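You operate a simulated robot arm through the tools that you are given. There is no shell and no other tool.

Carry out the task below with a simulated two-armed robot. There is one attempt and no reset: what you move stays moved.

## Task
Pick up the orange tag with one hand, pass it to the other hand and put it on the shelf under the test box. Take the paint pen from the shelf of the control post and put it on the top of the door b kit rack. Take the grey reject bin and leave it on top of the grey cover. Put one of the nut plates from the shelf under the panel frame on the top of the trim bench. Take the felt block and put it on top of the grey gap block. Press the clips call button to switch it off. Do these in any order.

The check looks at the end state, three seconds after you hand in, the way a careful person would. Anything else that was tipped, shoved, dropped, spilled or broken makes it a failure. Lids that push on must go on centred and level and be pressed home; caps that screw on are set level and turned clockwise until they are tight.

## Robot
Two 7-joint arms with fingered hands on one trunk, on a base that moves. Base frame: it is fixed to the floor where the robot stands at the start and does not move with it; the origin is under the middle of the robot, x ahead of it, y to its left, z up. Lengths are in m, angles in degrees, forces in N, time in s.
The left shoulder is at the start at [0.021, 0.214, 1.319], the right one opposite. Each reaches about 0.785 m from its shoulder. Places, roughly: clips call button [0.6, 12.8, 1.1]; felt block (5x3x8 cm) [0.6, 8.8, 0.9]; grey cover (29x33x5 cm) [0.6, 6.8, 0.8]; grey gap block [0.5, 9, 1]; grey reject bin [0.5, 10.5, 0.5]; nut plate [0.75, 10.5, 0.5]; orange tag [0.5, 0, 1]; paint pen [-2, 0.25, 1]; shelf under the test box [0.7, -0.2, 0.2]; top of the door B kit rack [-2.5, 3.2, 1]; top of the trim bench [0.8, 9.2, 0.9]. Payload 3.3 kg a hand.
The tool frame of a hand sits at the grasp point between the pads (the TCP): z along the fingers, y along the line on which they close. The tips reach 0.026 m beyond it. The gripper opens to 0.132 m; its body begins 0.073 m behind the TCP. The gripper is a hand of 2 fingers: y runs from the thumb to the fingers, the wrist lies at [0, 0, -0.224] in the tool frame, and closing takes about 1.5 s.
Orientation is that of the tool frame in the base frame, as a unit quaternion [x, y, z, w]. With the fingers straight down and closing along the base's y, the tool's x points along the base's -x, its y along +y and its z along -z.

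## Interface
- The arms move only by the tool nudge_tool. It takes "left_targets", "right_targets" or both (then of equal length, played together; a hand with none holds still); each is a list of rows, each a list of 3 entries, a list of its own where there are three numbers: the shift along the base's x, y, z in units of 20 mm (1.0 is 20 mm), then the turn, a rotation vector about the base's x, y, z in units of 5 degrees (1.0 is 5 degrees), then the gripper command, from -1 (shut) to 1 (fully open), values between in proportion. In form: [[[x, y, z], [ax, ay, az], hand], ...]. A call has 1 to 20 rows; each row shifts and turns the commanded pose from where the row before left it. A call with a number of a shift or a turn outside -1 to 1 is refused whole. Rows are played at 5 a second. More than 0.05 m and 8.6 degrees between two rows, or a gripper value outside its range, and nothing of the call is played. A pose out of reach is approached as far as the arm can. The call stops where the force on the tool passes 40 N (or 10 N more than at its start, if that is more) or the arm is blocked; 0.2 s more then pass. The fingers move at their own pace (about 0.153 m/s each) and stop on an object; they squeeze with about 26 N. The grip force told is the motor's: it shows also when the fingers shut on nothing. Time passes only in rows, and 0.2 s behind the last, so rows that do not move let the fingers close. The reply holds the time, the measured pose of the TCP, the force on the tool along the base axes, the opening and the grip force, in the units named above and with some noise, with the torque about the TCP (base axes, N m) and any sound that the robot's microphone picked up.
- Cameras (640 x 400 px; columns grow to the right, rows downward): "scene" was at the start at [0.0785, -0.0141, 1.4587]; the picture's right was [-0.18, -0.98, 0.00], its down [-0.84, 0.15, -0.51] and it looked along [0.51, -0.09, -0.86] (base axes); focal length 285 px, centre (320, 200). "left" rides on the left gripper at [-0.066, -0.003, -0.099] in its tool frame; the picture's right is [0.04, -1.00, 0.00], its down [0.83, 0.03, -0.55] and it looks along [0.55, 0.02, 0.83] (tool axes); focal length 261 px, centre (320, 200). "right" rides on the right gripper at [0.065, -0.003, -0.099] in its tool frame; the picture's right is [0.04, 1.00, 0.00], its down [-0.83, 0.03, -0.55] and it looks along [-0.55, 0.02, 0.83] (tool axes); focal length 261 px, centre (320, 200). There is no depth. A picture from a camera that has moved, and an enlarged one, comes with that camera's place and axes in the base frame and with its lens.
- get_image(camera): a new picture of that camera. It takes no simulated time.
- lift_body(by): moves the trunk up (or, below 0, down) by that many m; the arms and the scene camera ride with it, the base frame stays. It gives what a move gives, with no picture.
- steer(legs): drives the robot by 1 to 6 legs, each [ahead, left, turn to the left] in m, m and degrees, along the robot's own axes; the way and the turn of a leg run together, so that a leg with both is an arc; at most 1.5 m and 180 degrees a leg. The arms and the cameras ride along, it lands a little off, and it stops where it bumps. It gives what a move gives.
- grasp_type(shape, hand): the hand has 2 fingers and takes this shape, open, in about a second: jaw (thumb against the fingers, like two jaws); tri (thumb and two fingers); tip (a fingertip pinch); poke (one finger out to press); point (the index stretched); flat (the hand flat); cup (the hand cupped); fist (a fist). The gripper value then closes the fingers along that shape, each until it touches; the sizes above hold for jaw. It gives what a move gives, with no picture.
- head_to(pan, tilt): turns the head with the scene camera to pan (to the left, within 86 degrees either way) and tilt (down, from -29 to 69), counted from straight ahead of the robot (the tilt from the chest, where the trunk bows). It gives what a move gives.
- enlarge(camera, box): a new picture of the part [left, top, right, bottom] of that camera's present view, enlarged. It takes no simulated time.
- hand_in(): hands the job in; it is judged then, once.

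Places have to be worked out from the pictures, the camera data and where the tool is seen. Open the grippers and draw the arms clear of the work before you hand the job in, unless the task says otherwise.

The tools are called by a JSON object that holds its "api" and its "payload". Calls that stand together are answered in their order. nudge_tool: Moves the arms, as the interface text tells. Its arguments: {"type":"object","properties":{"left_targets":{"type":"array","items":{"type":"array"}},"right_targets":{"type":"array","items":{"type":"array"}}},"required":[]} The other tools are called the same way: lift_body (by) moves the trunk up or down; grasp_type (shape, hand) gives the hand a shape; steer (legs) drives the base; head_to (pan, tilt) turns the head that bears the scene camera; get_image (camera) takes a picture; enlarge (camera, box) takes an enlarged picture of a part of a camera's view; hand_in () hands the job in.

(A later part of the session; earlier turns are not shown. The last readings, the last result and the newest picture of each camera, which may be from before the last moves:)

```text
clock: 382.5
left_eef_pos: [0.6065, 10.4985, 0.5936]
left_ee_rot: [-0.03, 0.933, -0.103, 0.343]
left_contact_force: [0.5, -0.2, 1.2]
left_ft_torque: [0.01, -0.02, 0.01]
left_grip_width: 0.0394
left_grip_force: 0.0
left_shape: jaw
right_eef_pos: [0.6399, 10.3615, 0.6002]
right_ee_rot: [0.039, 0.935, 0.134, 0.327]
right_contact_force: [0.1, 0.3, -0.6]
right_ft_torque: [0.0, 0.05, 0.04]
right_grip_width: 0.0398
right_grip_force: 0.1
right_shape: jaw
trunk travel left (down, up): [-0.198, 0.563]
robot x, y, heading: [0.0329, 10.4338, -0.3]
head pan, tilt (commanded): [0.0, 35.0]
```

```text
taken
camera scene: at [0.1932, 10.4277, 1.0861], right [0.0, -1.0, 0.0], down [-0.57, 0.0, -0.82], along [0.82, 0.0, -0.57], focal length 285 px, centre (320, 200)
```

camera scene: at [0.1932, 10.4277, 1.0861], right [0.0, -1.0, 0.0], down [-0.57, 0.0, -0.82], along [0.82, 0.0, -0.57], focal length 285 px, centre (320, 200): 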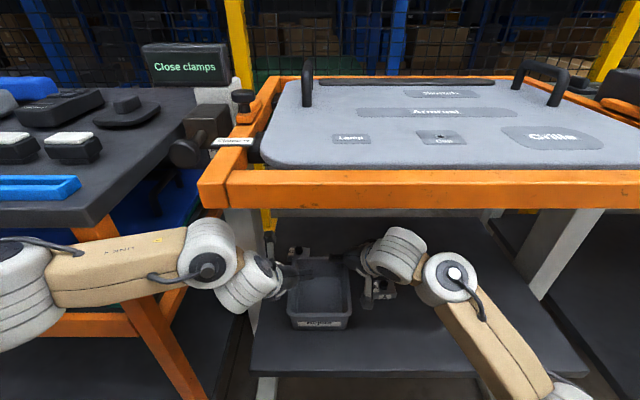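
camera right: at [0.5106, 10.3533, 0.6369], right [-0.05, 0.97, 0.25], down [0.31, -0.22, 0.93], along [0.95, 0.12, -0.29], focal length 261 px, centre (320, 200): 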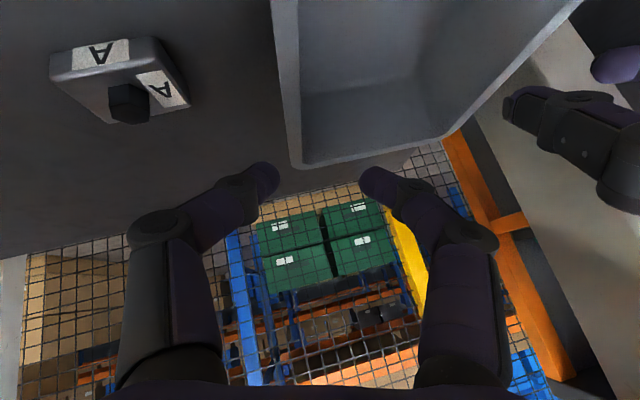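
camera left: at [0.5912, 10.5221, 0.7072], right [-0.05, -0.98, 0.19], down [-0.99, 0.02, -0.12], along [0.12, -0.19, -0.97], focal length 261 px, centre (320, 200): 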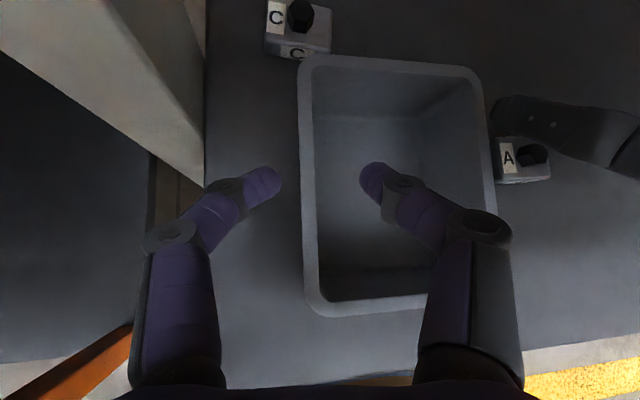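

Aligned: the left wall lies between the left fingertips, and by symmetry the right. I lower both hands about 5 cm together.

{"api": "nudge_tool", "payload": {"left_targets": [[[0, 0, -0.6], [0, 0, 0], -0.4], [[0, 0, -0.6], [0, 0, 0], -0.4], [[0, 0, -0.6], [0, 0, 0], -0.4], [[0, 0, -0.6], [0, 0, 0], -0.4], [[0, 0, 0], [0, 0, 0], -0.4]], "right_targets": [[[0, 0, -0.67], [0, 0, 0], -0.4], [[0, 0, -0.67], [0, 0, 0], -0.4], [[0, 0, -0.67], [0, 0, 0], -0.4], [[0, 0, -0.67], [0, 0, 0], -0.4], [[0, 0, 0], [0, 0, 0], -0.4]]}}

{"api": "get_image", "payload": {"camera": "left"}}

{"api": "get_image", "payload": {"camera": "right"}}

{"api": "enlarge", "payload": {"camera": "scene", "box": [220, 200, 480, 360]}}

```text
clock: 383.7
left_eef_pos: [0.6077, 10.4999, 0.545]
left_ee_rot: [-0.032, 0.933, -0.103, 0.344]
left_contact_force: [0.1, 0.0, 0.0]
left_ft_torque: [0.04, 0.03, 0.02]
left_grip_width: 0.0394
left_grip_force: 0.1
left_shape: jaw
right_eef_pos: [0.6442, 10.3602, 0.547]
right_ee_rot: [0.038, 0.935, 0.134, 0.325]
right_contact_force: [0.1, -0.1, 0.5]
right_ft_torque: [-0.04, -0.01, 0.0]
right_grip_width: 0.0396
right_grip_force: 0.1
right_shape: jaw
trunk travel left (down, up): [-0.198, 0.563]
robot x, y, heading: [0.0351, 10.4336, 0.0]
head pan, tilt (commanded): [0.0, 35.0]
```

```text
taken
camera left: at [0.5935, 10.5242, 0.6593], right [-0.04, -0.98, 0.19], down [-0.99, 0.02, -0.12], along [0.12, -0.19, -0.97], focal length 261 px, centre (320, 200)
```

left: 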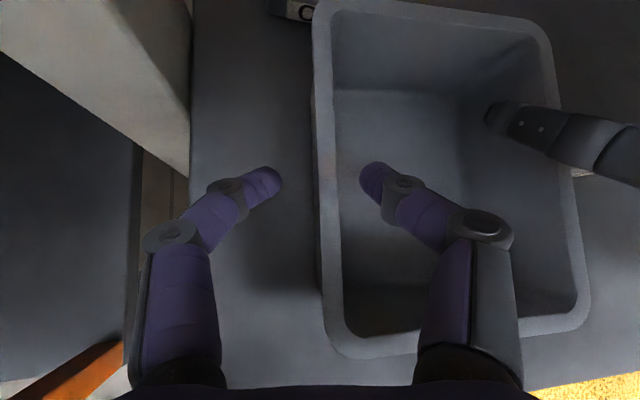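

```text
taken
camera right: at [0.529, 10.3476, 0.5815], right [-0.05, 0.97, 0.25], down [0.31, -0.22, 0.92], along [0.95, 0.12, -0.29], focal length 261 px, centre (320, 200)
```

right: 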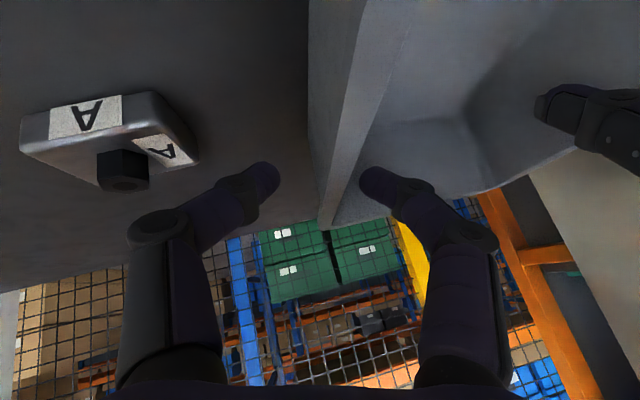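

```text
2.46 times, centred on (350, 280) of scene
camera zoom: at [0.196, 10.4295, 1.086], right [0.0, -1.0, 0.0], down [-0.57, 0.0, -0.82], along [0.82, 0.0, -0.57], focal length 701 px, centre (246, 3)
```

zoom: 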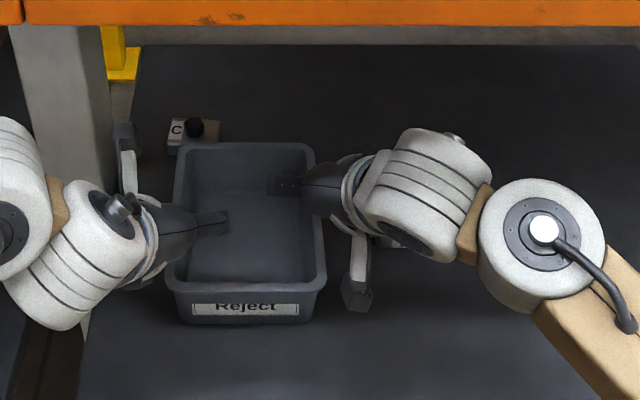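

Both walls lie midway between the fingertips. I close both hands together, slowly.

{"api": "nudge_tool", "payload": {"left_targets": [[[0, 0, 0], [0, 0, 0], -0.55], [[0, 0, 0], [0, 0, 0], -0.7], [[0, 0, 0], [0, 0, 0], -0.85], [[0, 0, 0], [0, 0, 0], -1], [[0, 0, 0], [0, 0, 0], -1], [[0, 0, 0], [0, 0, 0], -1]], "right_targets": [[[0, 0, 0], [0, 0, 0], -0.55], [[0, 0, 0], [0, 0, 0], -0.7], [[0, 0, 0], [0, 0, 0], -0.85], [[0, 0, 0], [0, 0, 0], -1], [[0, 0, 0], [0, 0, 0], -1], [[0, 0, 0], [0, 0, 0], -1]]}}

{"api": "get_image", "payload": {"camera": "left"}}

{"api": "get_image", "payload": {"camera": "right"}}

```text
clock: 385.1
left_eef_pos: [0.6067, 10.499, 0.545]
left_ee_rot: [-0.032, 0.933, -0.103, 0.343]
left_contact_force: [-0.1, -0.8, 0.3]
left_ft_torque: [0.03, 0.01, 0.01]
left_grip_width: 0.0003
left_grip_force: 25.8
left_shape: jaw
right_eef_pos: [0.6431, 10.3607, 0.5476]
right_ee_rot: [0.04, 0.935, 0.133, 0.325]
right_contact_force: [-1.0, 1.8, 0.1]
right_ft_torque: [-0.09, 0.01, 0.02]
right_grip_width: 0.0
right_grip_force: 26.0
right_shape: jaw
trunk travel left (down, up): [-0.198, 0.563]
robot x, y, heading: [0.0339, 10.4353, -0.2]
head pan, tilt (commanded): [0.0, 35.0]
```

```text
taken
camera left: at [0.5933, 10.5239, 0.6595], right [-0.04, -0.98, 0.19], down [-0.99, 0.02, -0.12], along [0.12, -0.19, -0.97], focal length 261 px, centre (320, 200)
```

left: 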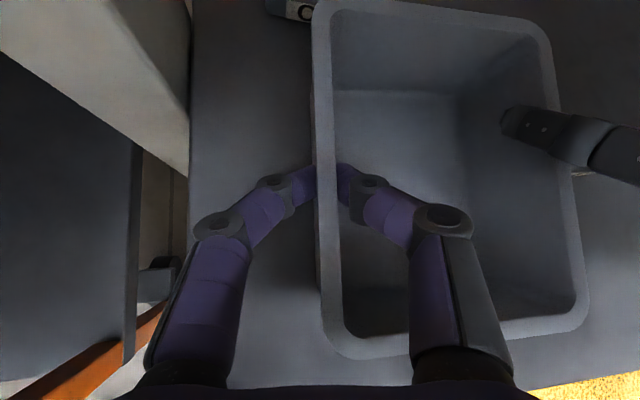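

```text
taken
camera right: at [0.5288, 10.3477, 0.5815], right [-0.05, 0.97, 0.25], down [0.31, -0.22, 0.92], along [0.95, 0.12, -0.29], focal length 261 px, centre (320, 200)
```

right: 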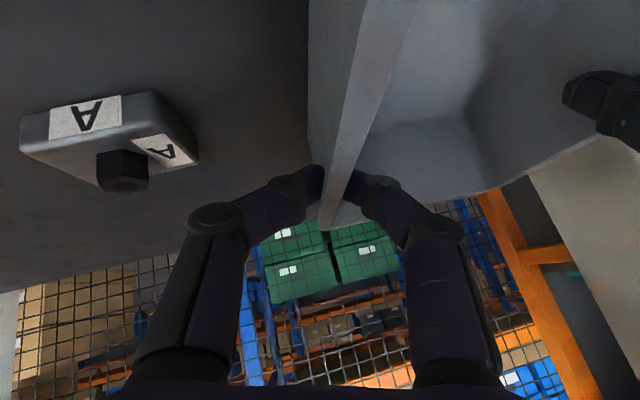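

The fingertips meet the walls on both sides (the reading near 0 suggests a thin wall). I test by lifting both hands 1.2 cm together.

{"api": "nudge_tool", "payload": {"left_targets": [[[0, 0, 0.2], [0, 0, 0], -1], [[0, 0, 0.2], [0, 0, 0], -1], [[0, 0, 0.2], [0, 0, 0], -1], [[0, 0, 0], [0, 0, 0], -1]], "right_targets": [[[0, 0, 0.2], [0, 0, 0], -1], [[0, 0, 0.2], [0, 0, 0], -1], [[0, 0, 0.2], [0, 0, 0], -1], [[0, 0, 0], [0, 0, 0], -1]]}}

{"api": "get_image", "payload": {"camera": "left"}}

{"api": "get_image", "payload": {"camera": "right"}}

{"api": "enlarge", "payload": {"camera": "scene", "box": [220, 200, 480, 360]}}

```text
clock: 386.1
left_eef_pos: [0.6083, 10.5005, 0.5569]
left_ee_rot: [-0.032, 0.933, -0.103, 0.344]
left_contact_force: [0.7, 0.7, -1.7]
left_ft_torque: [0.06, 0.04, 0.0]
left_grip_width: 0.0
left_grip_force: 25.7
left_shape: jaw
right_eef_pos: [0.6432, 10.3608, 0.5592]
right_ee_rot: [0.04, 0.935, 0.133, 0.325]
right_contact_force: [0.7, -1.3, -1.1]
right_ft_torque: [-0.05, 0.01, 0.01]
right_grip_width: 0.0
right_grip_force: 26.0
right_shape: jaw
trunk travel left (down, up): [-0.198, 0.563]
robot x, y, heading: [0.0371, 10.4327, 0.1]
head pan, tilt (commanded): [0.0, 35.0]
```

```text
taken
camera left: at [0.5933, 10.5234, 0.6713], right [-0.04, -0.98, 0.19], down [-0.99, 0.02, -0.12], along [0.12, -0.19, -0.97], focal length 261 px, centre (320, 200)
```

left: 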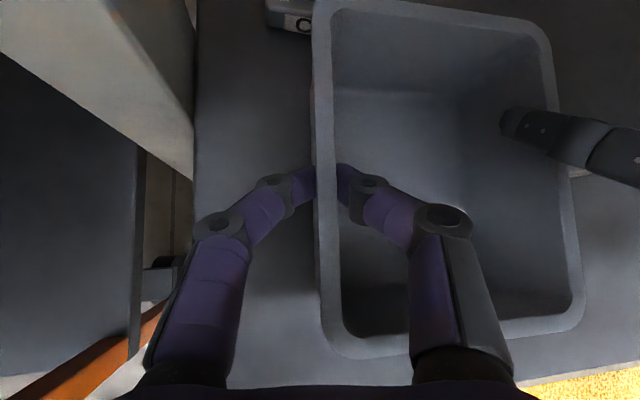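

```text
taken
camera right: at [0.5285, 10.3476, 0.5928], right [-0.05, 0.97, 0.25], down [0.31, -0.22, 0.92], along [0.95, 0.12, -0.29], focal length 261 px, centre (320, 200)
```

right: 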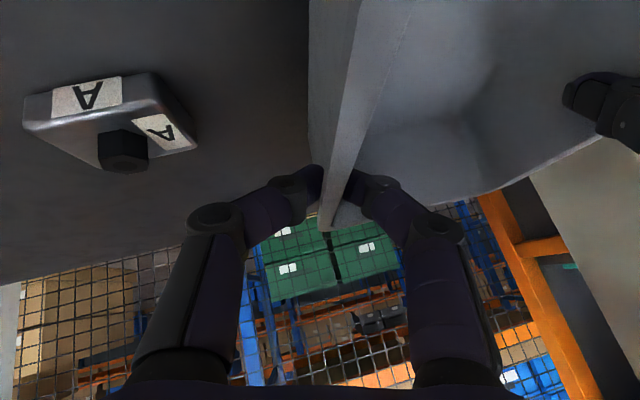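

```text
2.46 times, centred on (350, 280) of scene
camera zoom: at [0.1959, 10.4295, 1.086], right [0.0, -1.0, 0.0], down [-0.57, 0.0, -0.82], along [0.82, 0.0, -0.57], focal length 701 px, centre (246, 3)
```

zoom: 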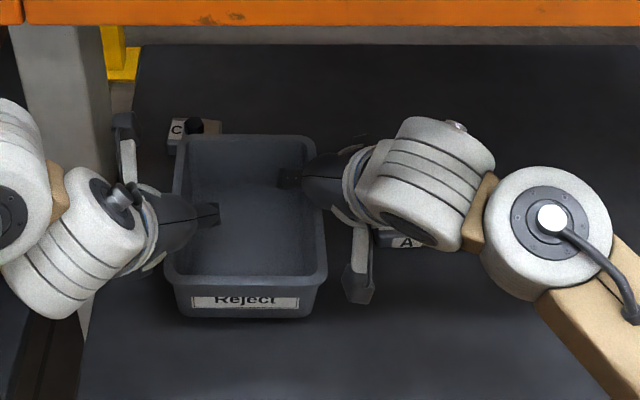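

The bin came up with both hands (about 2.8 N total). I lift another 4 cm and then drive straight back out from under the frame.

{"api": "nudge_tool", "payload": {"left_targets": [[[0, 0, 0.4], [0, 0, 0], -1], [[0, 0, 0.4], [0, 0, 0], -1], [[0, 0, 0.4], [0, 0, 0], -1], [[0, 0, 0.4], [0, 0, 0], -1], [[0, 0, 0.4], [0, 0, 0], -1], [[0, 0, 0], [0, 0, 0], -1]], "right_targets": [[[0, 0, 0.4], [0, 0, 0], -1], [[0, 0, 0.4], [0, 0, 0], -1], [[0, 0, 0.4], [0, 0, 0], -1], [[0, 0, 0.4], [0, 0, 0], -1], [[0, 0, 0.4], [0, 0, 0], -1], [[0, 0, 0], [0, 0, 0], -1]]}}

{"api": "steer", "payload": {"legs": [[-0.3, 0, 0]]}}

{"api": "get_image", "payload": {"camera": "scene"}}

{"api": "get_image", "payload": {"camera": "left"}}

```text
clock: 387.5
left_eef_pos: [0.6049, 10.4996, 0.598]
left_ee_rot: [-0.031, 0.933, -0.103, 0.344]
left_contact_force: [-0.6, 2.1, -0.2]
left_ft_torque: [0.09, 0.01, 0.02]
left_grip_width: 0.0
left_grip_force: 26.2
left_shape: jaw
right_eef_pos: [0.6413, 10.3617, 0.5996]
right_ee_rot: [0.039, 0.935, 0.133, 0.327]
right_contact_force: [-0.2, -1.6, -1.3]
right_ft_torque: [-0.11, -0.01, -0.01]
right_grip_width: 0.0001
right_grip_force: 25.5
right_shape: jaw
trunk travel left (down, up): [-0.198, 0.563]
robot x, y, heading: [0.0401, 10.4319, -0.1]
head pan, tilt (commanded): [0.0, 35.0]
```

```text
clock: 389.5
left_eef_pos: [0.3175, 10.5001, 0.596]
left_ee_rot: [-0.032, 0.933, -0.103, 0.345]
left_contact_force: [0.4, 1.0, -1.1]
left_ft_torque: [0.01, 0.01, 0.04]
left_grip_width: 0.0
left_grip_force: 26.1
left_shape: jaw
right_eef_pos: [0.352, 10.3615, 0.5977]
right_ee_rot: [0.039, 0.936, 0.134, 0.324]
right_contact_force: [-0.5, -1.2, -1.9]
right_ft_torque: [-0.06, 0.03, 0.0]
right_grip_width: 0.0
right_grip_force: 25.8
right_shape: jaw
trunk travel left (down, up): [-0.198, 0.563]
robot x, y, heading: [-0.2531, 10.4306, -0.1]
head pan, tilt (commanded): [0.0, 35.0]
```

```text
taken
camera scene: at [-0.0954, 10.4296, 1.086], right [0.0, -1.0, 0.0], down [-0.57, 0.0, -0.82], along [0.82, 0.0, -0.57], focal length 285 px, centre (320, 200)
```

scene: 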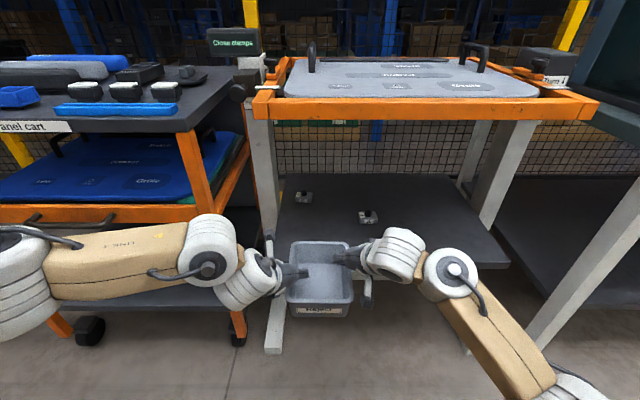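

```text
taken
camera left: at [0.3026, 10.5246, 0.7104], right [-0.04, -0.98, 0.19], down [-0.99, 0.02, -0.12], along [0.12, -0.19, -0.97], focal length 261 px, centre (320, 200)
```

left: 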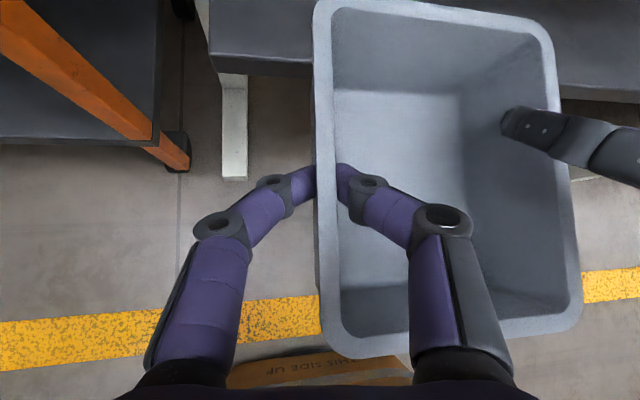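

The bin hangs level between both hands and is out of the frame. I back off further, raise the trunk and strafe right toward the cover table.

{"api": "steer", "payload": {"legs": [[-0.4, 0, 0]]}}

{"api": "lift_body", "payload": {"by": 0.4}}

{"api": "get_image", "payload": {"camera": "left"}}

{"api": "steer", "payload": {"legs": [[0, -1.2, 0], [0, -1.2, 0]]}}

{"api": "get_image", "payload": {"camera": "left"}}

{"api": "get_image", "payload": {"camera": "scene"}}

```text
clock: 392.0
left_eef_pos: [-0.0805, 10.5007, 0.5957]
left_ee_rot: [-0.032, 0.933, -0.103, 0.343]
left_contact_force: [-0.2, 0.9, -1.6]
left_ft_torque: [0.07, 0.01, 0.03]
left_grip_width: 0.0
left_grip_force: 25.9
left_shape: jaw
right_eef_pos: [-0.0445, 10.3622, 0.598]
right_ee_rot: [0.04, 0.936, 0.133, 0.325]
right_contact_force: [0.1, 0.0, -1.2]
right_ft_torque: [-0.08, -0.02, 0.06]
right_grip_width: 0.0001
right_grip_force: 26.2
right_shape: jaw
trunk travel left (down, up): [-0.198, 0.563]
robot x, y, heading: [-0.651, 10.4316, 0.1]
head pan, tilt (commanded): [0.0, 35.0]
```

```text
clock: 395.8
left_eef_pos: [-0.08, 10.5003, 0.9959]
left_ee_rot: [-0.032, 0.933, -0.103, 0.343]
left_contact_force: [-0.3, 1.0, -0.5]
left_ft_torque: [0.08, 0.01, 0.04]
left_grip_width: 0.0001
left_grip_force: 26.2
left_shape: jaw
right_eef_pos: [-0.0448, 10.3609, 0.9985]
right_ee_rot: [0.039, 0.935, 0.133, 0.325]
right_contact_force: [-0.2, -0.6, -1.4]
right_ft_torque: [-0.04, 0.0, -0.02]
right_grip_width: 0.0001
right_grip_force: 25.8
right_shape: jaw
trunk travel left (down, up): [-0.598, 0.163]
robot x, y, heading: [-0.6512, 10.4335, -0.1]
head pan, tilt (commanded): [0.0, 35.0]
```

```text
taken
camera left: at [-0.0943, 10.5243, 1.1102], right [-0.04, -0.98, 0.19], down [-0.99, 0.02, -0.12], along [0.12, -0.19, -0.97], focal length 261 px, centre (320, 200)
```

left: 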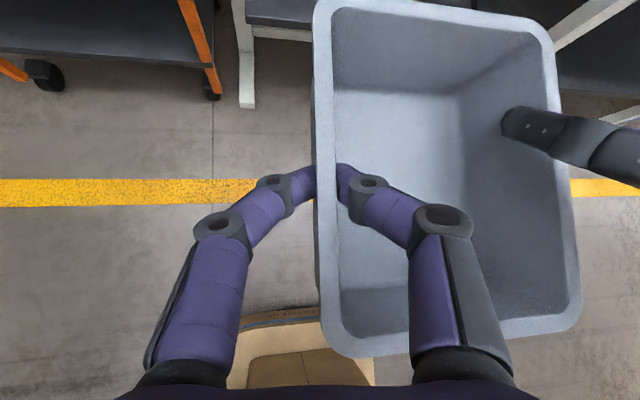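

```text
clock: 407.8
left_eef_pos: [-0.1004, 8.0622, 0.9957]
left_ee_rot: [-0.032, 0.933, -0.102, 0.344]
left_contact_force: [0.2, 0.3, -1.0]
left_ft_torque: [0.06, 0.0, 0.03]
left_grip_width: 0.0
left_grip_force: 26.2
left_shape: jaw
right_eef_pos: [-0.064, 7.9235, 0.9986]
right_ee_rot: [0.04, 0.935, 0.133, 0.326]
right_contact_force: [0.2, -1.0, -1.4]
right_ft_torque: [-0.09, 0.0, 0.01]
right_grip_width: 0.0
right_grip_force: 25.5
right_shape: jaw
trunk travel left (down, up): [-0.598, 0.163]
robot x, y, heading: [-0.6717, 7.9939, -0.1]
head pan, tilt (commanded): [0.0, 35.0]
```

```text
taken
camera left: at [-0.1142, 8.0855, 1.1105], right [-0.04, -0.98, 0.19], down [-0.99, 0.02, -0.12], along [0.12, -0.19, -0.97], focal length 261 px, centre (320, 200)
```

left: 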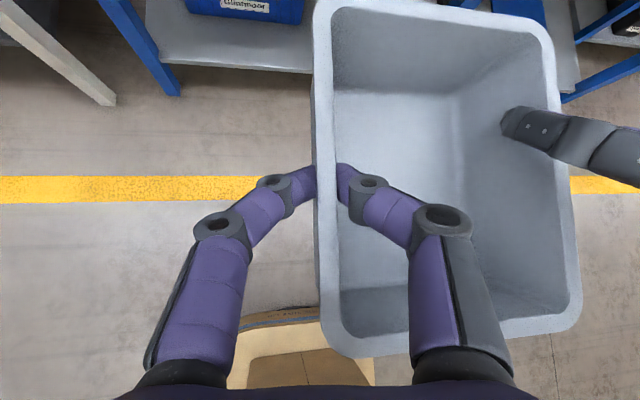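

```text
taken
camera scene: at [-0.5706, 7.991, 1.4898], right [0.0, -1.0, 0.0], down [-0.57, 0.0, -0.82], along [0.82, 0.0, -0.57], focal length 285 px, centre (320, 200)
```

scene: 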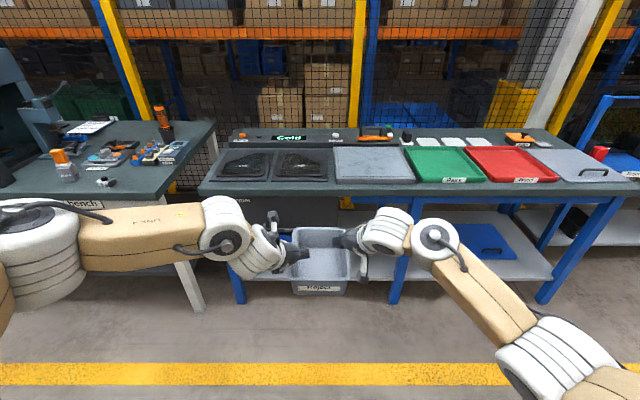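

The bin rides steadily. I continue 1.15 m to the right, to be in front of the grey cover.

{"api": "steer", "payload": {"legs": [[0, -1.15, 0]]}}

{"api": "head_to", "payload": {"pan": 0, "tilt": 30}}

{"api": "get_image", "payload": {"camera": "scene"}}

```text
clock: 413.7
left_eef_pos: [-0.1004, 6.898, 0.9963]
left_ee_rot: [-0.032, 0.933, -0.102, 0.344]
left_contact_force: [0.5, 1.8, -1.4]
left_ft_torque: [0.03, 0.0, -0.01]
left_grip_width: 0.0001
left_grip_force: 25.8
left_shape: jaw
right_eef_pos: [-0.0663, 6.7582, 0.9973]
right_ee_rot: [0.039, 0.935, 0.134, 0.325]
right_contact_force: [-0.2, -1.0, -1.7]
right_ft_torque: [-0.08, 0.0, -0.01]
right_grip_width: 0.0
right_grip_force: 26.3
right_shape: jaw
trunk travel left (down, up): [-0.598, 0.163]
robot x, y, heading: [-0.671, 6.8282, 0.1]
head pan, tilt (commanded): [0.0, 35.0]
```

```text
clock: 414.3
left_eef_pos: [-0.101, 6.8982, 0.9969]
left_ee_rot: [-0.031, 0.933, -0.103, 0.343]
left_contact_force: [0.0, 0.2, -0.5]
left_ft_torque: [0.09, -0.03, 0.01]
left_grip_width: 0.0
left_grip_force: 25.8
left_shape: jaw
right_eef_pos: [-0.0661, 6.7591, 0.9989]
right_ee_rot: [0.04, 0.936, 0.132, 0.325]
right_contact_force: [0.0, -0.6, -0.7]
right_ft_torque: [-0.06, 0.01, 0.02]
right_grip_width: 0.0
right_grip_force: 25.6
right_shape: jaw
trunk travel left (down, up): [-0.598, 0.163]
robot x, y, heading: [-0.6743, 6.8308, -0.1]
head pan, tilt (commanded): [0.0, 30.0]
```

```text
taken
camera scene: at [-0.5689, 6.8261, 1.4976], right [0.0, -1.0, 0.0], down [-0.5, 0.0, -0.87], along [0.87, 0.0, -0.5], focal length 285 px, centre (320, 200)
```

scene: 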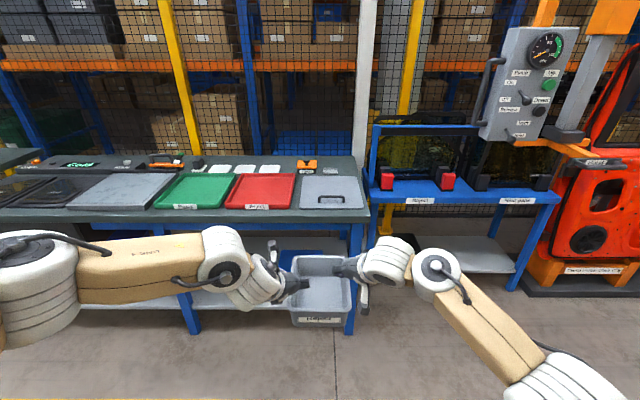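

{"api": "enlarge", "payload": {"camera": "scene", "box": [220, 140, 400, 250]}}

{"api": "enlarge", "payload": {"camera": "scene", "box": [285, 165, 385, 225]}}

```text
3.56 times, centred on (310, 195) of scene
camera zoom: at [-0.5689, 6.8261, 1.4976], right [0.0, -1.0, 0.0], down [-0.5, 0.0, -0.87], along [0.87, 0.0, -0.5], focal length 1012 px, centre (356, 218)
```

zoom: 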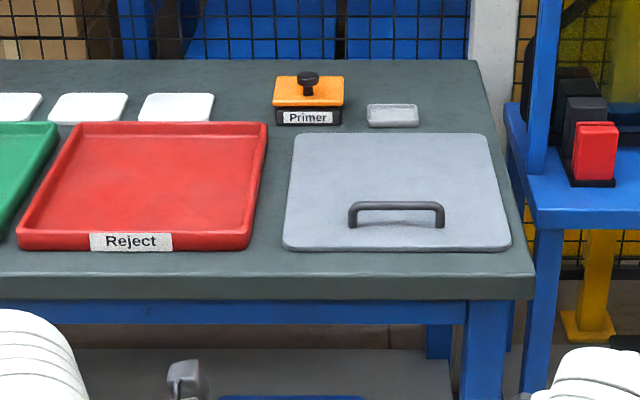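

```text
6.40 times, centred on (335, 195) of scene
camera zoom: at [-0.5689, 6.8261, 1.4976], right [0.0, -1.0, 0.0], down [-0.5, 0.0, -0.87], along [0.87, 0.0, -0.5], focal length 1822 px, centre (224, 232)
```

zoom: 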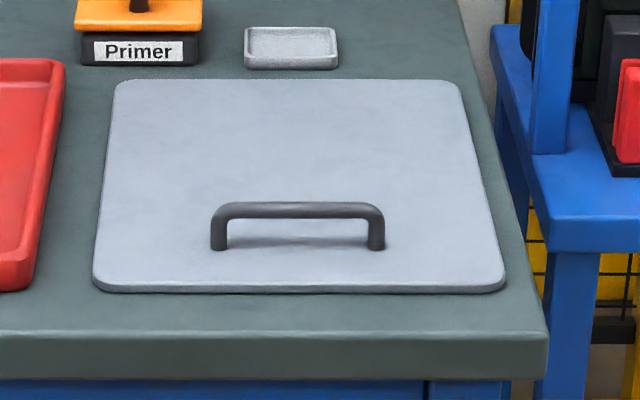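

The grey cover spans x 0.472–0.787, y 6.635–6.915, top z ≈ 0.86, its handle at x ≈ 0.518 up to ~0.90. I plan the bin centre at [0.665, 6.775] behind the handle. I raise the trunk 4 cm and approach in stages.

{"api": "lift_body", "payload": {"by": 0.04}}

{"api": "steer", "payload": {"legs": [[0.45, -0.055, 0]]}}

{"api": "head_to", "payload": {"pan": 0, "tilt": 45}}

{"api": "get_image", "payload": {"camera": "scene"}}

{"api": "get_image", "payload": {"camera": "right"}}

```text
clock: 415.2
left_eef_pos: [-0.1009, 6.8974, 1.0364]
left_ee_rot: [-0.032, 0.933, -0.102, 0.344]
left_contact_force: [0.0, -0.3, -2.4]
left_ft_torque: [0.05, 0.0, -0.02]
left_grip_width: 0.0
left_grip_force: 25.7
left_shape: jaw
right_eef_pos: [-0.0659, 6.7585, 1.0365]
right_ee_rot: [0.039, 0.936, 0.133, 0.325]
right_contact_force: [0.1, 0.2, -2.6]
right_ft_torque: [-0.07, -0.01, 0.01]
right_grip_width: 0.0002
right_grip_force: 26.1
right_shape: jaw
trunk travel left (down, up): [-0.638, 0.123]
robot x, y, heading: [-0.6742, 6.8279, 0.1]
head pan, tilt (commanded): [0.0, 30.0]
```

```text
clock: 417.9
left_eef_pos: [0.3457, 6.8354, 1.0359]
left_ee_rot: [-0.03, 0.933, -0.103, 0.342]
left_contact_force: [0.1, 0.5, -1.4]
left_ft_torque: [0.09, 0.01, -0.03]
left_grip_width: 0.0003
left_grip_force: 25.9
left_shape: jaw
right_eef_pos: [0.3805, 6.6953, 1.0386]
right_ee_rot: [0.043, 0.935, 0.131, 0.325]
right_contact_force: [-1.6, -0.1, -0.8]
right_ft_torque: [-0.04, -0.02, 0.03]
right_grip_width: 0.0
right_grip_force: 25.7
right_shape: jaw
trunk travel left (down, up): [-0.638, 0.123]
robot x, y, heading: [-0.2244, 6.7728, -0.5]
head pan, tilt (commanded): [0.0, 30.0]
```

```text
clock: 418.6
left_eef_pos: [0.3461, 6.835, 1.0358]
left_ee_rot: [-0.029, 0.933, -0.104, 0.343]
left_contact_force: [-0.3, -0.4, -0.6]
left_ft_torque: [0.02, -0.01, 0.01]
left_grip_width: 0.0002
left_grip_force: 26.2
left_shape: jaw
right_eef_pos: [0.3802, 6.6955, 1.038]
right_ee_rot: [0.042, 0.936, 0.132, 0.325]
right_contact_force: [-0.3, 0.8, -1.7]
right_ft_torque: [-0.07, 0.01, 0.02]
right_grip_width: 0.0
right_grip_force: 26.3
right_shape: jaw
trunk travel left (down, up): [-0.638, 0.123]
robot x, y, heading: [-0.2244, 6.7699, -0.2]
head pan, tilt (commanded): [0.0, 45.0]
```

```text
taken
camera scene: at [-0.1331, 6.7677, 1.5151], right [-0.01, -1.0, 0.0], down [-0.71, 0.01, -0.71], along [0.71, -0.01, -0.71], focal length 285 px, centre (320, 200)
```

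scene: 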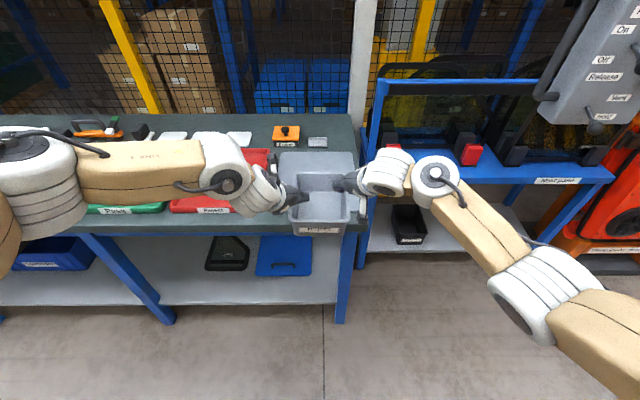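

```text
taken
camera right: at [0.2649, 6.6834, 1.0727], right [-0.04, 0.97, 0.25], down [0.31, -0.23, 0.92], along [0.95, 0.11, -0.29], focal length 261 px, centre (320, 200)
```

right: 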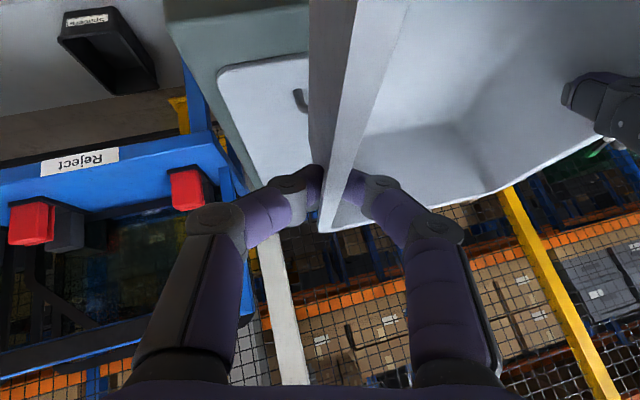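

The bin is ahead of the cover now. To stay clear of the blue stand's post on the right I aim for y ≈ 6.80. I drive 0.24 m ahead with a 3.4 cm shift to the left.

{"api": "steer", "payload": {"legs": [[0.24, 0.034, 0.2]]}}

{"api": "get_image", "payload": {"camera": "scene"}}

{"api": "get_image", "payload": {"camera": "right"}}

{"api": "get_image", "payload": {"camera": "left"}}

```text
clock: 420.4
left_eef_pos: [0.5895, 6.8691, 1.036]
left_ee_rot: [-0.03, 0.933, -0.104, 0.343]
left_contact_force: [0.7, -1.2, -1.6]
left_ft_torque: [0.04, -0.02, 0.01]
left_grip_width: 0.0001
left_grip_force: 26.4
left_shape: jaw
right_eef_pos: [0.6256, 6.7307, 1.0379]
right_ee_rot: [0.04, 0.935, 0.133, 0.325]
right_contact_force: [0.2, 0.3, -1.5]
right_ft_torque: [-0.06, 0.02, 0.04]
right_grip_width: 0.0
right_grip_force: 26.1
right_shape: jaw
trunk travel left (down, up): [-0.638, 0.123]
robot x, y, heading: [0.0195, 6.7984, -0.3]
head pan, tilt (commanded): [0.0, 45.0]
```

```text
taken
camera scene: at [0.1128, 6.8005, 1.5149], right [0.0, -1.0, 0.0], down [-0.71, 0.0, -0.71], along [0.71, 0.0, -0.71], focal length 285 px, centre (320, 200)
```

scene: 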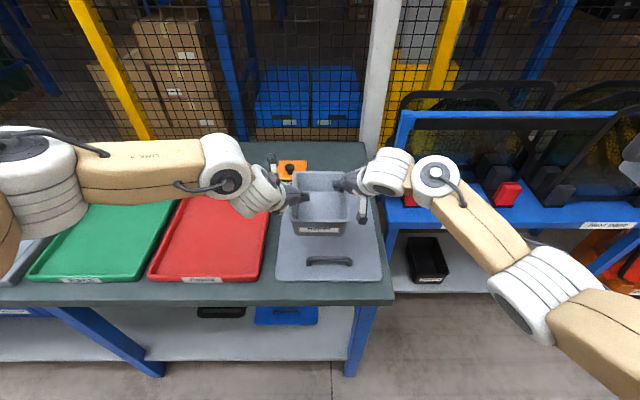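

```text
taken
camera right: at [0.5105, 6.7175, 1.0721], right [-0.04, 0.97, 0.25], down [0.31, -0.23, 0.92], along [0.95, 0.12, -0.29], focal length 261 px, centre (320, 200)
```

right: 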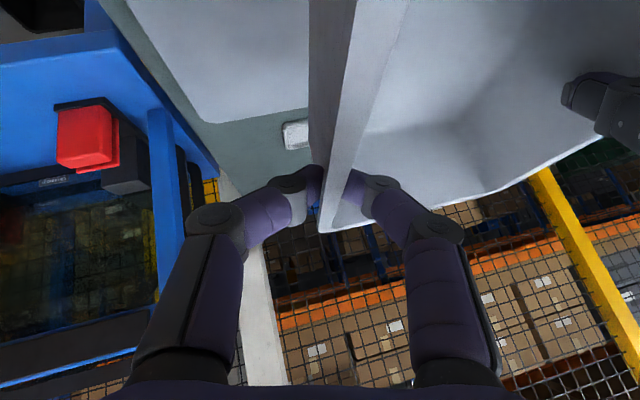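

```text
taken
camera left: at [0.5766, 6.8932, 1.1498], right [-0.05, -0.98, 0.19], down [-0.99, 0.02, -0.12], along [0.12, -0.19, -0.97], focal length 261 px, centre (320, 200)
```

left: 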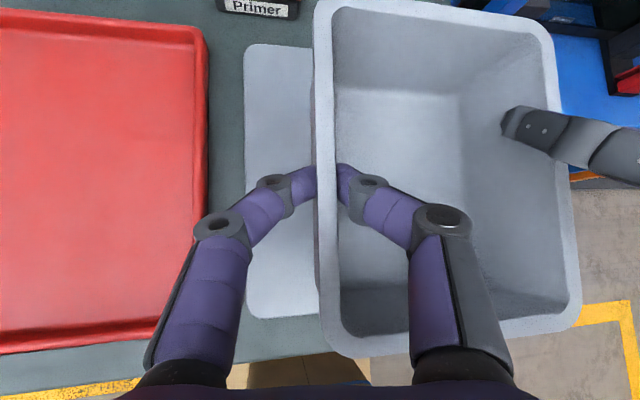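

The bin is level above the cover but 4.5 cm short. The base has room (same distance as at the trim bench), so I drive 0.043 m further.

{"api": "steer", "payload": {"legs": [[0.043, 0, 0.3]]}}

{"api": "lift_body", "payload": {"by": -0.06}}

{"api": "get_image", "payload": {"camera": "scene"}}

{"api": "get_image", "payload": {"camera": "left"}}

```text
clock: 421.3
left_eef_pos: [0.6341, 6.8732, 1.0347]
left_ee_rot: [-0.032, 0.933, -0.102, 0.343]
left_contact_force: [1.2, -0.8, -0.7]
left_ft_torque: [0.08, -0.01, -0.01]
left_grip_width: 0.0
left_grip_force: 26.3
left_shape: jaw
right_eef_pos: [0.6695, 6.7325, 1.0355]
right_ee_rot: [0.038, 0.936, 0.134, 0.325]
right_contact_force: [0.1, 1.6, -2.4]
right_ft_torque: [-0.07, 0.0, 0.03]
right_grip_width: 0.0001
right_grip_force: 25.2
right_shape: jaw
trunk travel left (down, up): [-0.638, 0.123]
robot x, y, heading: [0.0626, 6.8021, 0.0]
head pan, tilt (commanded): [0.0, 45.0]
```

```text
clock: 422.3
left_eef_pos: [0.6333, 6.8723, 0.9758]
left_ee_rot: [-0.032, 0.933, -0.103, 0.344]
left_contact_force: [-0.1, -0.3, 0.0]
left_ft_torque: [0.08, -0.02, 0.03]
left_grip_width: 0.0
left_grip_force: 26.6
left_shape: jaw
right_eef_pos: [0.6683, 6.7344, 0.9779]
right_ee_rot: [0.039, 0.935, 0.133, 0.326]
right_contact_force: [0.7, 0.3, -1.1]
right_ft_torque: [-0.07, -0.01, 0.02]
right_grip_width: 0.0002
right_grip_force: 26.2
right_shape: jaw
trunk travel left (down, up): [-0.578, 0.183]
robot x, y, heading: [0.0604, 6.8042, -0.0]
head pan, tilt (commanded): [0.0, 45.0]
```

```text
taken
camera scene: at [0.156, 6.8007, 1.455], right [0.0, -1.0, 0.0], down [-0.71, 0.0, -0.71], along [0.71, 0.0, -0.71], focal length 285 px, centre (320, 200)
```

scene: 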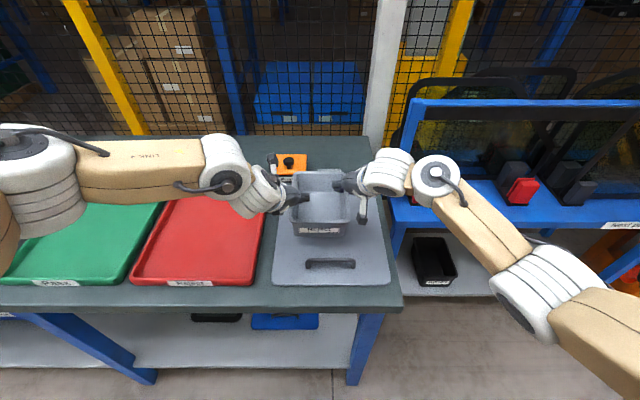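

```text
taken
camera left: at [0.6184, 6.8959, 1.0905], right [-0.04, -0.98, 0.19], down [-0.99, 0.02, -0.12], along [0.12, -0.19, -0.97], focal length 261 px, centre (320, 200)
```

left: 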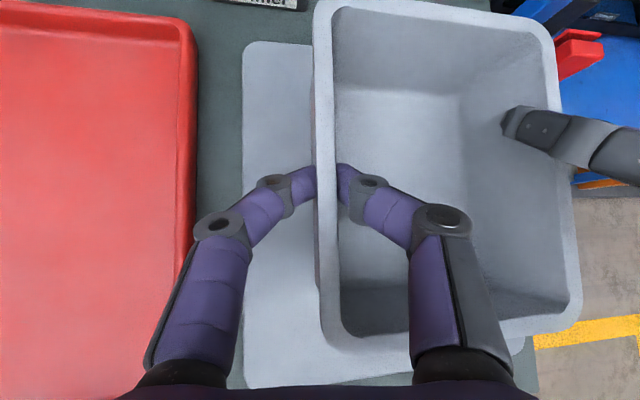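

The bin is centred behind the handle at about [0.658, 6.804], its bottom near z 0.912. I lower by the trunk 4 cm, then finish with small simultaneous steps of both hands.

{"api": "lift_body", "payload": {"by": -0.04}}

{"api": "get_image", "payload": {"camera": "scene"}}

{"api": "enlarge", "payload": {"camera": "scene", "box": [240, 150, 420, 300]}}

```text
clock: 423.2
left_eef_pos: [0.6336, 6.8731, 0.9358]
left_ee_rot: [-0.032, 0.933, -0.103, 0.344]
left_contact_force: [-0.2, -0.2, -1.4]
left_ft_torque: [0.09, -0.02, -0.01]
left_grip_width: 0.0
left_grip_force: 25.8
left_shape: jaw
right_eef_pos: [0.6666, 6.7337, 0.9382]
right_ee_rot: [0.04, 0.936, 0.132, 0.325]
right_contact_force: [0.3, 0.2, -1.0]
right_ft_torque: [0.0, -0.02, 0.01]
right_grip_width: 0.0
right_grip_force: 26.0
right_shape: jaw
trunk travel left (down, up): [-0.538, 0.223]
robot x, y, heading: [0.0616, 6.8015, -0.0]
head pan, tilt (commanded): [0.0, 45.0]
```

```text
taken
camera scene: at [0.1574, 6.8007, 1.415], right [0.0, -1.0, 0.0], down [-0.71, 0.0, -0.71], along [0.71, 0.0, -0.71], focal length 285 px, centre (320, 200)
```

scene: 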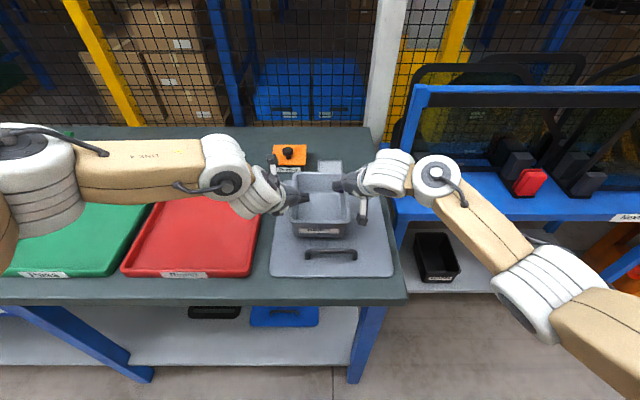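

```text
2.67 times, centred on (330, 225) of scene
camera zoom: at [0.1574, 6.8007, 1.415], right [0.0, -1.0, 0.0], down [-0.71, 0.0, -0.71], along [0.71, 0.0, -0.71], focal length 759 px, centre (293, 133)
```

zoom: 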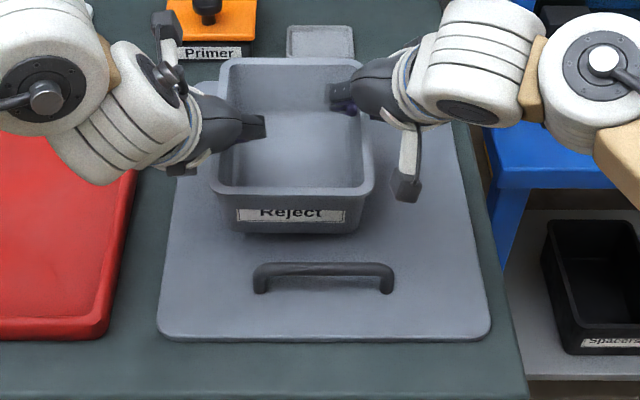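

The bin hovers about 1 cm above the cover behind the handle. I lower the trunk in small steps until the weight comes off the hands.

{"api": "lift_body", "payload": {"by": -0.007}}

{"api": "lift_body", "payload": {"by": -0.003}}

{"api": "lift_body", "payload": {"by": -0.003}}

```text
clock: 423.7
left_eef_pos: [0.6328, 6.8731, 0.9296]
left_ee_rot: [-0.031, 0.933, -0.103, 0.343]
left_contact_force: [-0.2, 0.0, -0.7]
left_ft_torque: [0.01, -0.02, -0.01]
left_grip_width: 0.0
left_grip_force: 26.2
left_shape: jaw
right_eef_pos: [0.6667, 6.7331, 0.9318]
right_ee_rot: [0.04, 0.936, 0.132, 0.325]
right_contact_force: [-0.7, 0.0, -1.0]
right_ft_torque: [-0.02, 0.05, 0.03]
right_grip_width: 0.0001
right_grip_force: 25.7
right_shape: jaw
trunk travel left (down, up): [-0.531, 0.23]
robot x, y, heading: [0.0629, 6.8035, -0.0]
head pan, tilt (commanded): [0.0, 45.0]
```

```text
clock: 424.2
left_eef_pos: [0.6327, 6.8728, 0.9259]
left_ee_rot: [-0.032, 0.933, -0.102, 0.344]
left_contact_force: [0.9, -0.8, -0.7]
left_ft_torque: [0.03, 0.01, 0.02]
left_grip_width: 0.0001
left_grip_force: 26.0
left_shape: jaw
right_eef_pos: [0.6673, 6.7342, 0.9274]
right_ee_rot: [0.039, 0.936, 0.132, 0.325]
right_contact_force: [-0.5, 1.2, -0.6]
right_ft_torque: [-0.07, -0.01, 0.03]
right_grip_width: 0.0001
right_grip_force: 25.8
right_shape: jaw
trunk travel left (down, up): [-0.528, 0.233]
robot x, y, heading: [0.0583, 6.8054, -0.4]
head pan, tilt (commanded): [0.0, 45.0]
```

```text
clock: 424.8
left_eef_pos: [0.6324, 6.8722, 0.923]
left_ee_rot: [-0.032, 0.933, -0.103, 0.344]
left_contact_force: [0.4, -0.4, -1.8]
left_ft_torque: [0.02, -0.03, 0.01]
left_grip_width: 0.0
left_grip_force: 25.6
left_shape: jaw
right_eef_pos: [0.6686, 6.7334, 0.9242]
right_ee_rot: [0.038, 0.936, 0.133, 0.324]
right_contact_force: [0.4, 0.4, -1.7]
right_ft_torque: [-0.02, 0.0, 0.02]
right_grip_width: 0.0002
right_grip_force: 25.7
right_shape: jaw
trunk travel left (down, up): [-0.525, 0.236]
robot x, y, heading: [0.061, 6.8019, -0.4]
head pan, tilt (commanded): [0.0, 45.0]
```

Still hanging at TCP z 0.923; I keep lowering by 3 mm steps.

{"api": "lift_body", "payload": {"by": -0.003}}

{"api": "lift_body", "payload": {"by": -0.003}}

{"api": "lift_body", "payload": {"by": -0.003}}

```text
clock: 425.3
left_eef_pos: [0.6325, 6.8734, 0.9204]
left_ee_rot: [-0.032, 0.933, -0.102, 0.343]
left_contact_force: [1.2, -0.6, -0.4]
left_ft_torque: [0.03, 0.0, -0.01]
left_grip_width: 0.0001
left_grip_force: 25.6
left_shape: jaw
right_eef_pos: [0.6673, 6.7329, 0.9223]
right_ee_rot: [0.038, 0.936, 0.134, 0.324]
right_contact_force: [0.0, 0.9, -0.4]
right_ft_torque: [-0.04, 0.0, 0.03]
right_grip_width: 0.0001
right_grip_force: 25.9
right_shape: jaw
trunk travel left (down, up): [-0.522, 0.239]
robot x, y, heading: [0.0603, 6.8004, -0.1]
head pan, tilt (commanded): [0.0, 45.0]
```

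```text
clock: 425.8
left_eef_pos: [0.6317, 6.8719, 0.9179]
left_ee_rot: [-0.032, 0.933, -0.102, 0.344]
left_contact_force: [0.6, -1.0, -1.7]
left_ft_torque: [0.04, -0.02, 0.02]
left_grip_width: 0.0
left_grip_force: 25.6
left_shape: jaw
right_eef_pos: [0.6662, 6.7339, 0.9185]
right_ee_rot: [0.039, 0.936, 0.133, 0.325]
right_contact_force: [0.1, 1.2, -1.5]
right_ft_torque: [-0.03, 0.02, 0.04]
right_grip_width: 0.0
right_grip_force: 26.3
right_shape: jaw
trunk travel left (down, up): [-0.519, 0.242]
robot x, y, heading: [0.0602, 6.7984, -0.2]
head pan, tilt (commanded): [0.0, 45.0]
```

```text
clock: 426.3
left_eef_pos: [0.6323, 6.8725, 0.9149]
left_ee_rot: [-0.032, 0.932, -0.103, 0.345]
left_contact_force: [0.0, 0.2, 3.0]
left_ft_torque: [0.05, -0.02, 0.03]
left_grip_width: 0.0
left_grip_force: 26.3
left_shape: jaw
right_eef_pos: [0.6677, 6.7339, 0.9158]
right_ee_rot: [0.039, 0.935, 0.133, 0.327]
right_contact_force: [0.5, -0.1, 1.7]
right_ft_torque: [-0.07, -0.01, -0.01]
right_grip_width: 0.0003
right_grip_force: 25.6
right_shape: jaw
trunk travel left (down, up): [-0.516, 0.245]
robot x, y, heading: [0.0605, 6.805, -0.1]
head pan, tilt (commanded): [0.0, 45.0]
```

Both forces turned upward: the bin rests on the cover. I check the view and open both hands slowly.

{"api": "nudge_tool", "payload": {"left_targets": [[[0, 0, 0], [0, 0, 0], -0.85], [[0, 0, 0], [0, 0, 0], -0.7], [[0, 0, 0], [0, 0, 0], -0.55], [[0, 0, 0], [0, 0, 0], -0.45], [[0, 0, 0], [0, 0, 0], -0.45]], "right_targets": [[[0, 0, 0], [0, 0, 0], -0.85], [[0, 0, 0], [0, 0, 0], -0.7], [[0, 0, 0], [0, 0, 0], -0.55], [[0, 0, 0], [0, 0, 0], -0.45], [[0, 0, 0], [0, 0, 0], -0.45]]}}

{"api": "get_image", "payload": {"camera": "left"}}

{"api": "get_image", "payload": {"camera": "right"}}

{"api": "enlarge", "payload": {"camera": "scene", "box": [240, 150, 420, 300]}}

```text
clock: 427.5
left_eef_pos: [0.6327, 6.872, 0.9144]
left_ee_rot: [-0.031, 0.933, -0.104, 0.343]
left_contact_force: [0.5, 0.7, -0.1]
left_ft_torque: [0.0, 0.03, -0.02]
left_grip_width: 0.0361
left_grip_force: 0.0
left_shape: jaw
right_eef_pos: [0.6672, 6.7336, 0.9167]
right_ee_rot: [0.039, 0.936, 0.133, 0.325]
right_contact_force: [-0.6, 0.5, 0.4]
right_ft_torque: [0.02, -0.02, 0.01]
right_grip_width: 0.0358
right_grip_force: 0.1
right_shape: jaw
trunk travel left (down, up): [-0.516, 0.245]
robot x, y, heading: [0.0614, 6.802, 0.2]
head pan, tilt (commanded): [0.0, 45.0]
```

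```text
taken
camera left: at [0.6182, 6.8959, 1.0285], right [-0.04, -0.98, 0.19], down [-0.99, 0.02, -0.12], along [0.12, -0.19, -0.97], focal length 261 px, centre (320, 200)
```

left: 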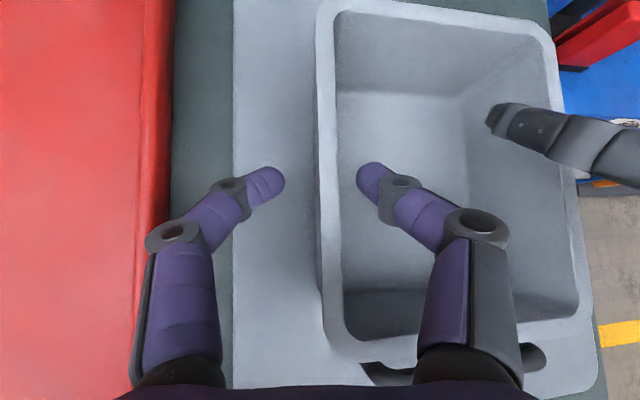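

```text
taken
camera right: at [0.553, 6.7197, 0.9506], right [-0.05, 0.97, 0.25], down [0.31, -0.22, 0.92], along [0.95, 0.12, -0.29], focal length 261 px, centre (320, 200)
```

right: 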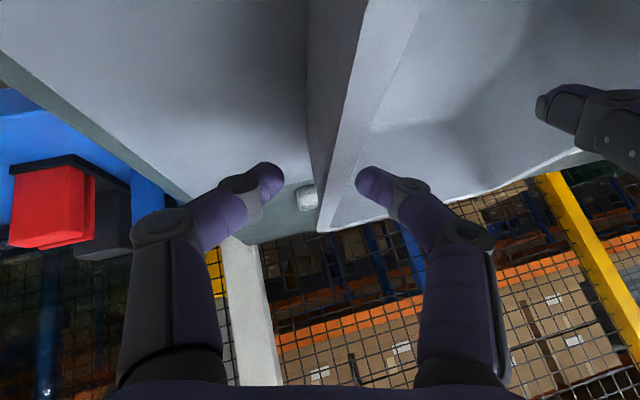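

```text
2.67 times, centred on (330, 225) of scene
camera zoom: at [0.1587, 6.8007, 1.3929], right [0.0, -1.0, 0.0], down [-0.71, 0.0, -0.71], along [0.71, 0.0, -0.71], focal length 759 px, centre (293, 133)
```

zoom: 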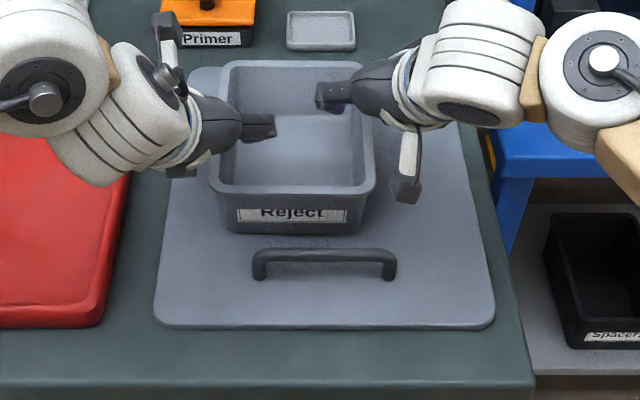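

The bin sits on the cover behind its handle, both hands are open around the walls. I raise the trunk 0.09 m to lift both hands straight off.

{"api": "lift_body", "payload": {"by": 0.09}}

{"api": "get_image", "payload": {"camera": "left"}}

{"api": "enlarge", "payload": {"camera": "scene", "box": [240, 150, 420, 300]}}

```text
clock: 428.8
left_eef_pos: [0.6318, 6.8721, 1.0038]
left_ee_rot: [-0.032, 0.933, -0.102, 0.344]
left_contact_force: [-0.2, 0.2, 0.4]
left_ft_torque: [0.03, -0.01, -0.01]
left_grip_width: 0.0358
left_grip_force: 0.0
left_shape: jaw
right_eef_pos: [0.6668, 6.7334, 1.0056]
right_ee_rot: [0.038, 0.936, 0.134, 0.324]
right_contact_force: [-0.4, -0.2, -0.5]
right_ft_torque: [0.03, 0.03, -0.03]
right_grip_width: 0.036
right_grip_force: 0.0
right_shape: jaw
trunk travel left (down, up): [-0.606, 0.155]
robot x, y, heading: [0.0632, 6.8023, 0.1]
head pan, tilt (commanded): [0.0, 45.0]
```

```text
taken
camera left: at [0.6182, 6.8958, 1.1181], right [-0.04, -0.98, 0.19], down [-0.99, 0.02, -0.12], along [0.12, -0.19, -0.97], focal length 261 px, centre (320, 200)
```

left: 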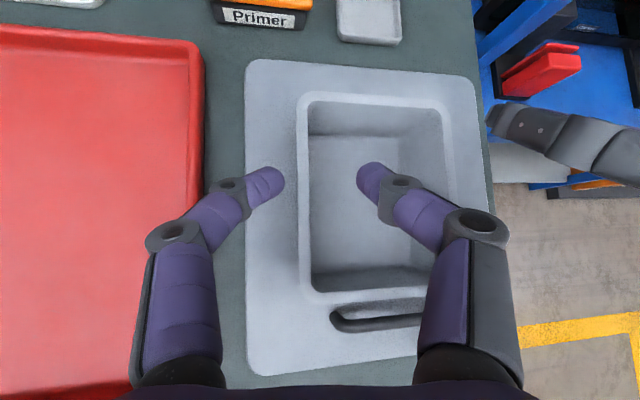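

```text
2.67 times, centred on (330, 225) of scene
camera zoom: at [0.1552, 6.8007, 1.4829], right [0.0, -1.0, 0.0], down [-0.71, 0.0, -0.71], along [0.71, 0.0, -0.71], focal length 759 px, centre (293, 133)
```

zoom: 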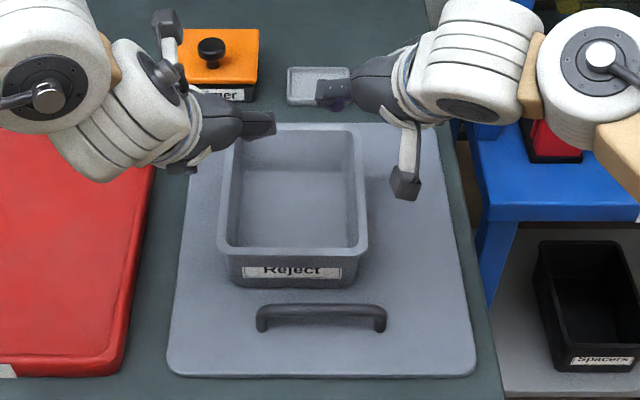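

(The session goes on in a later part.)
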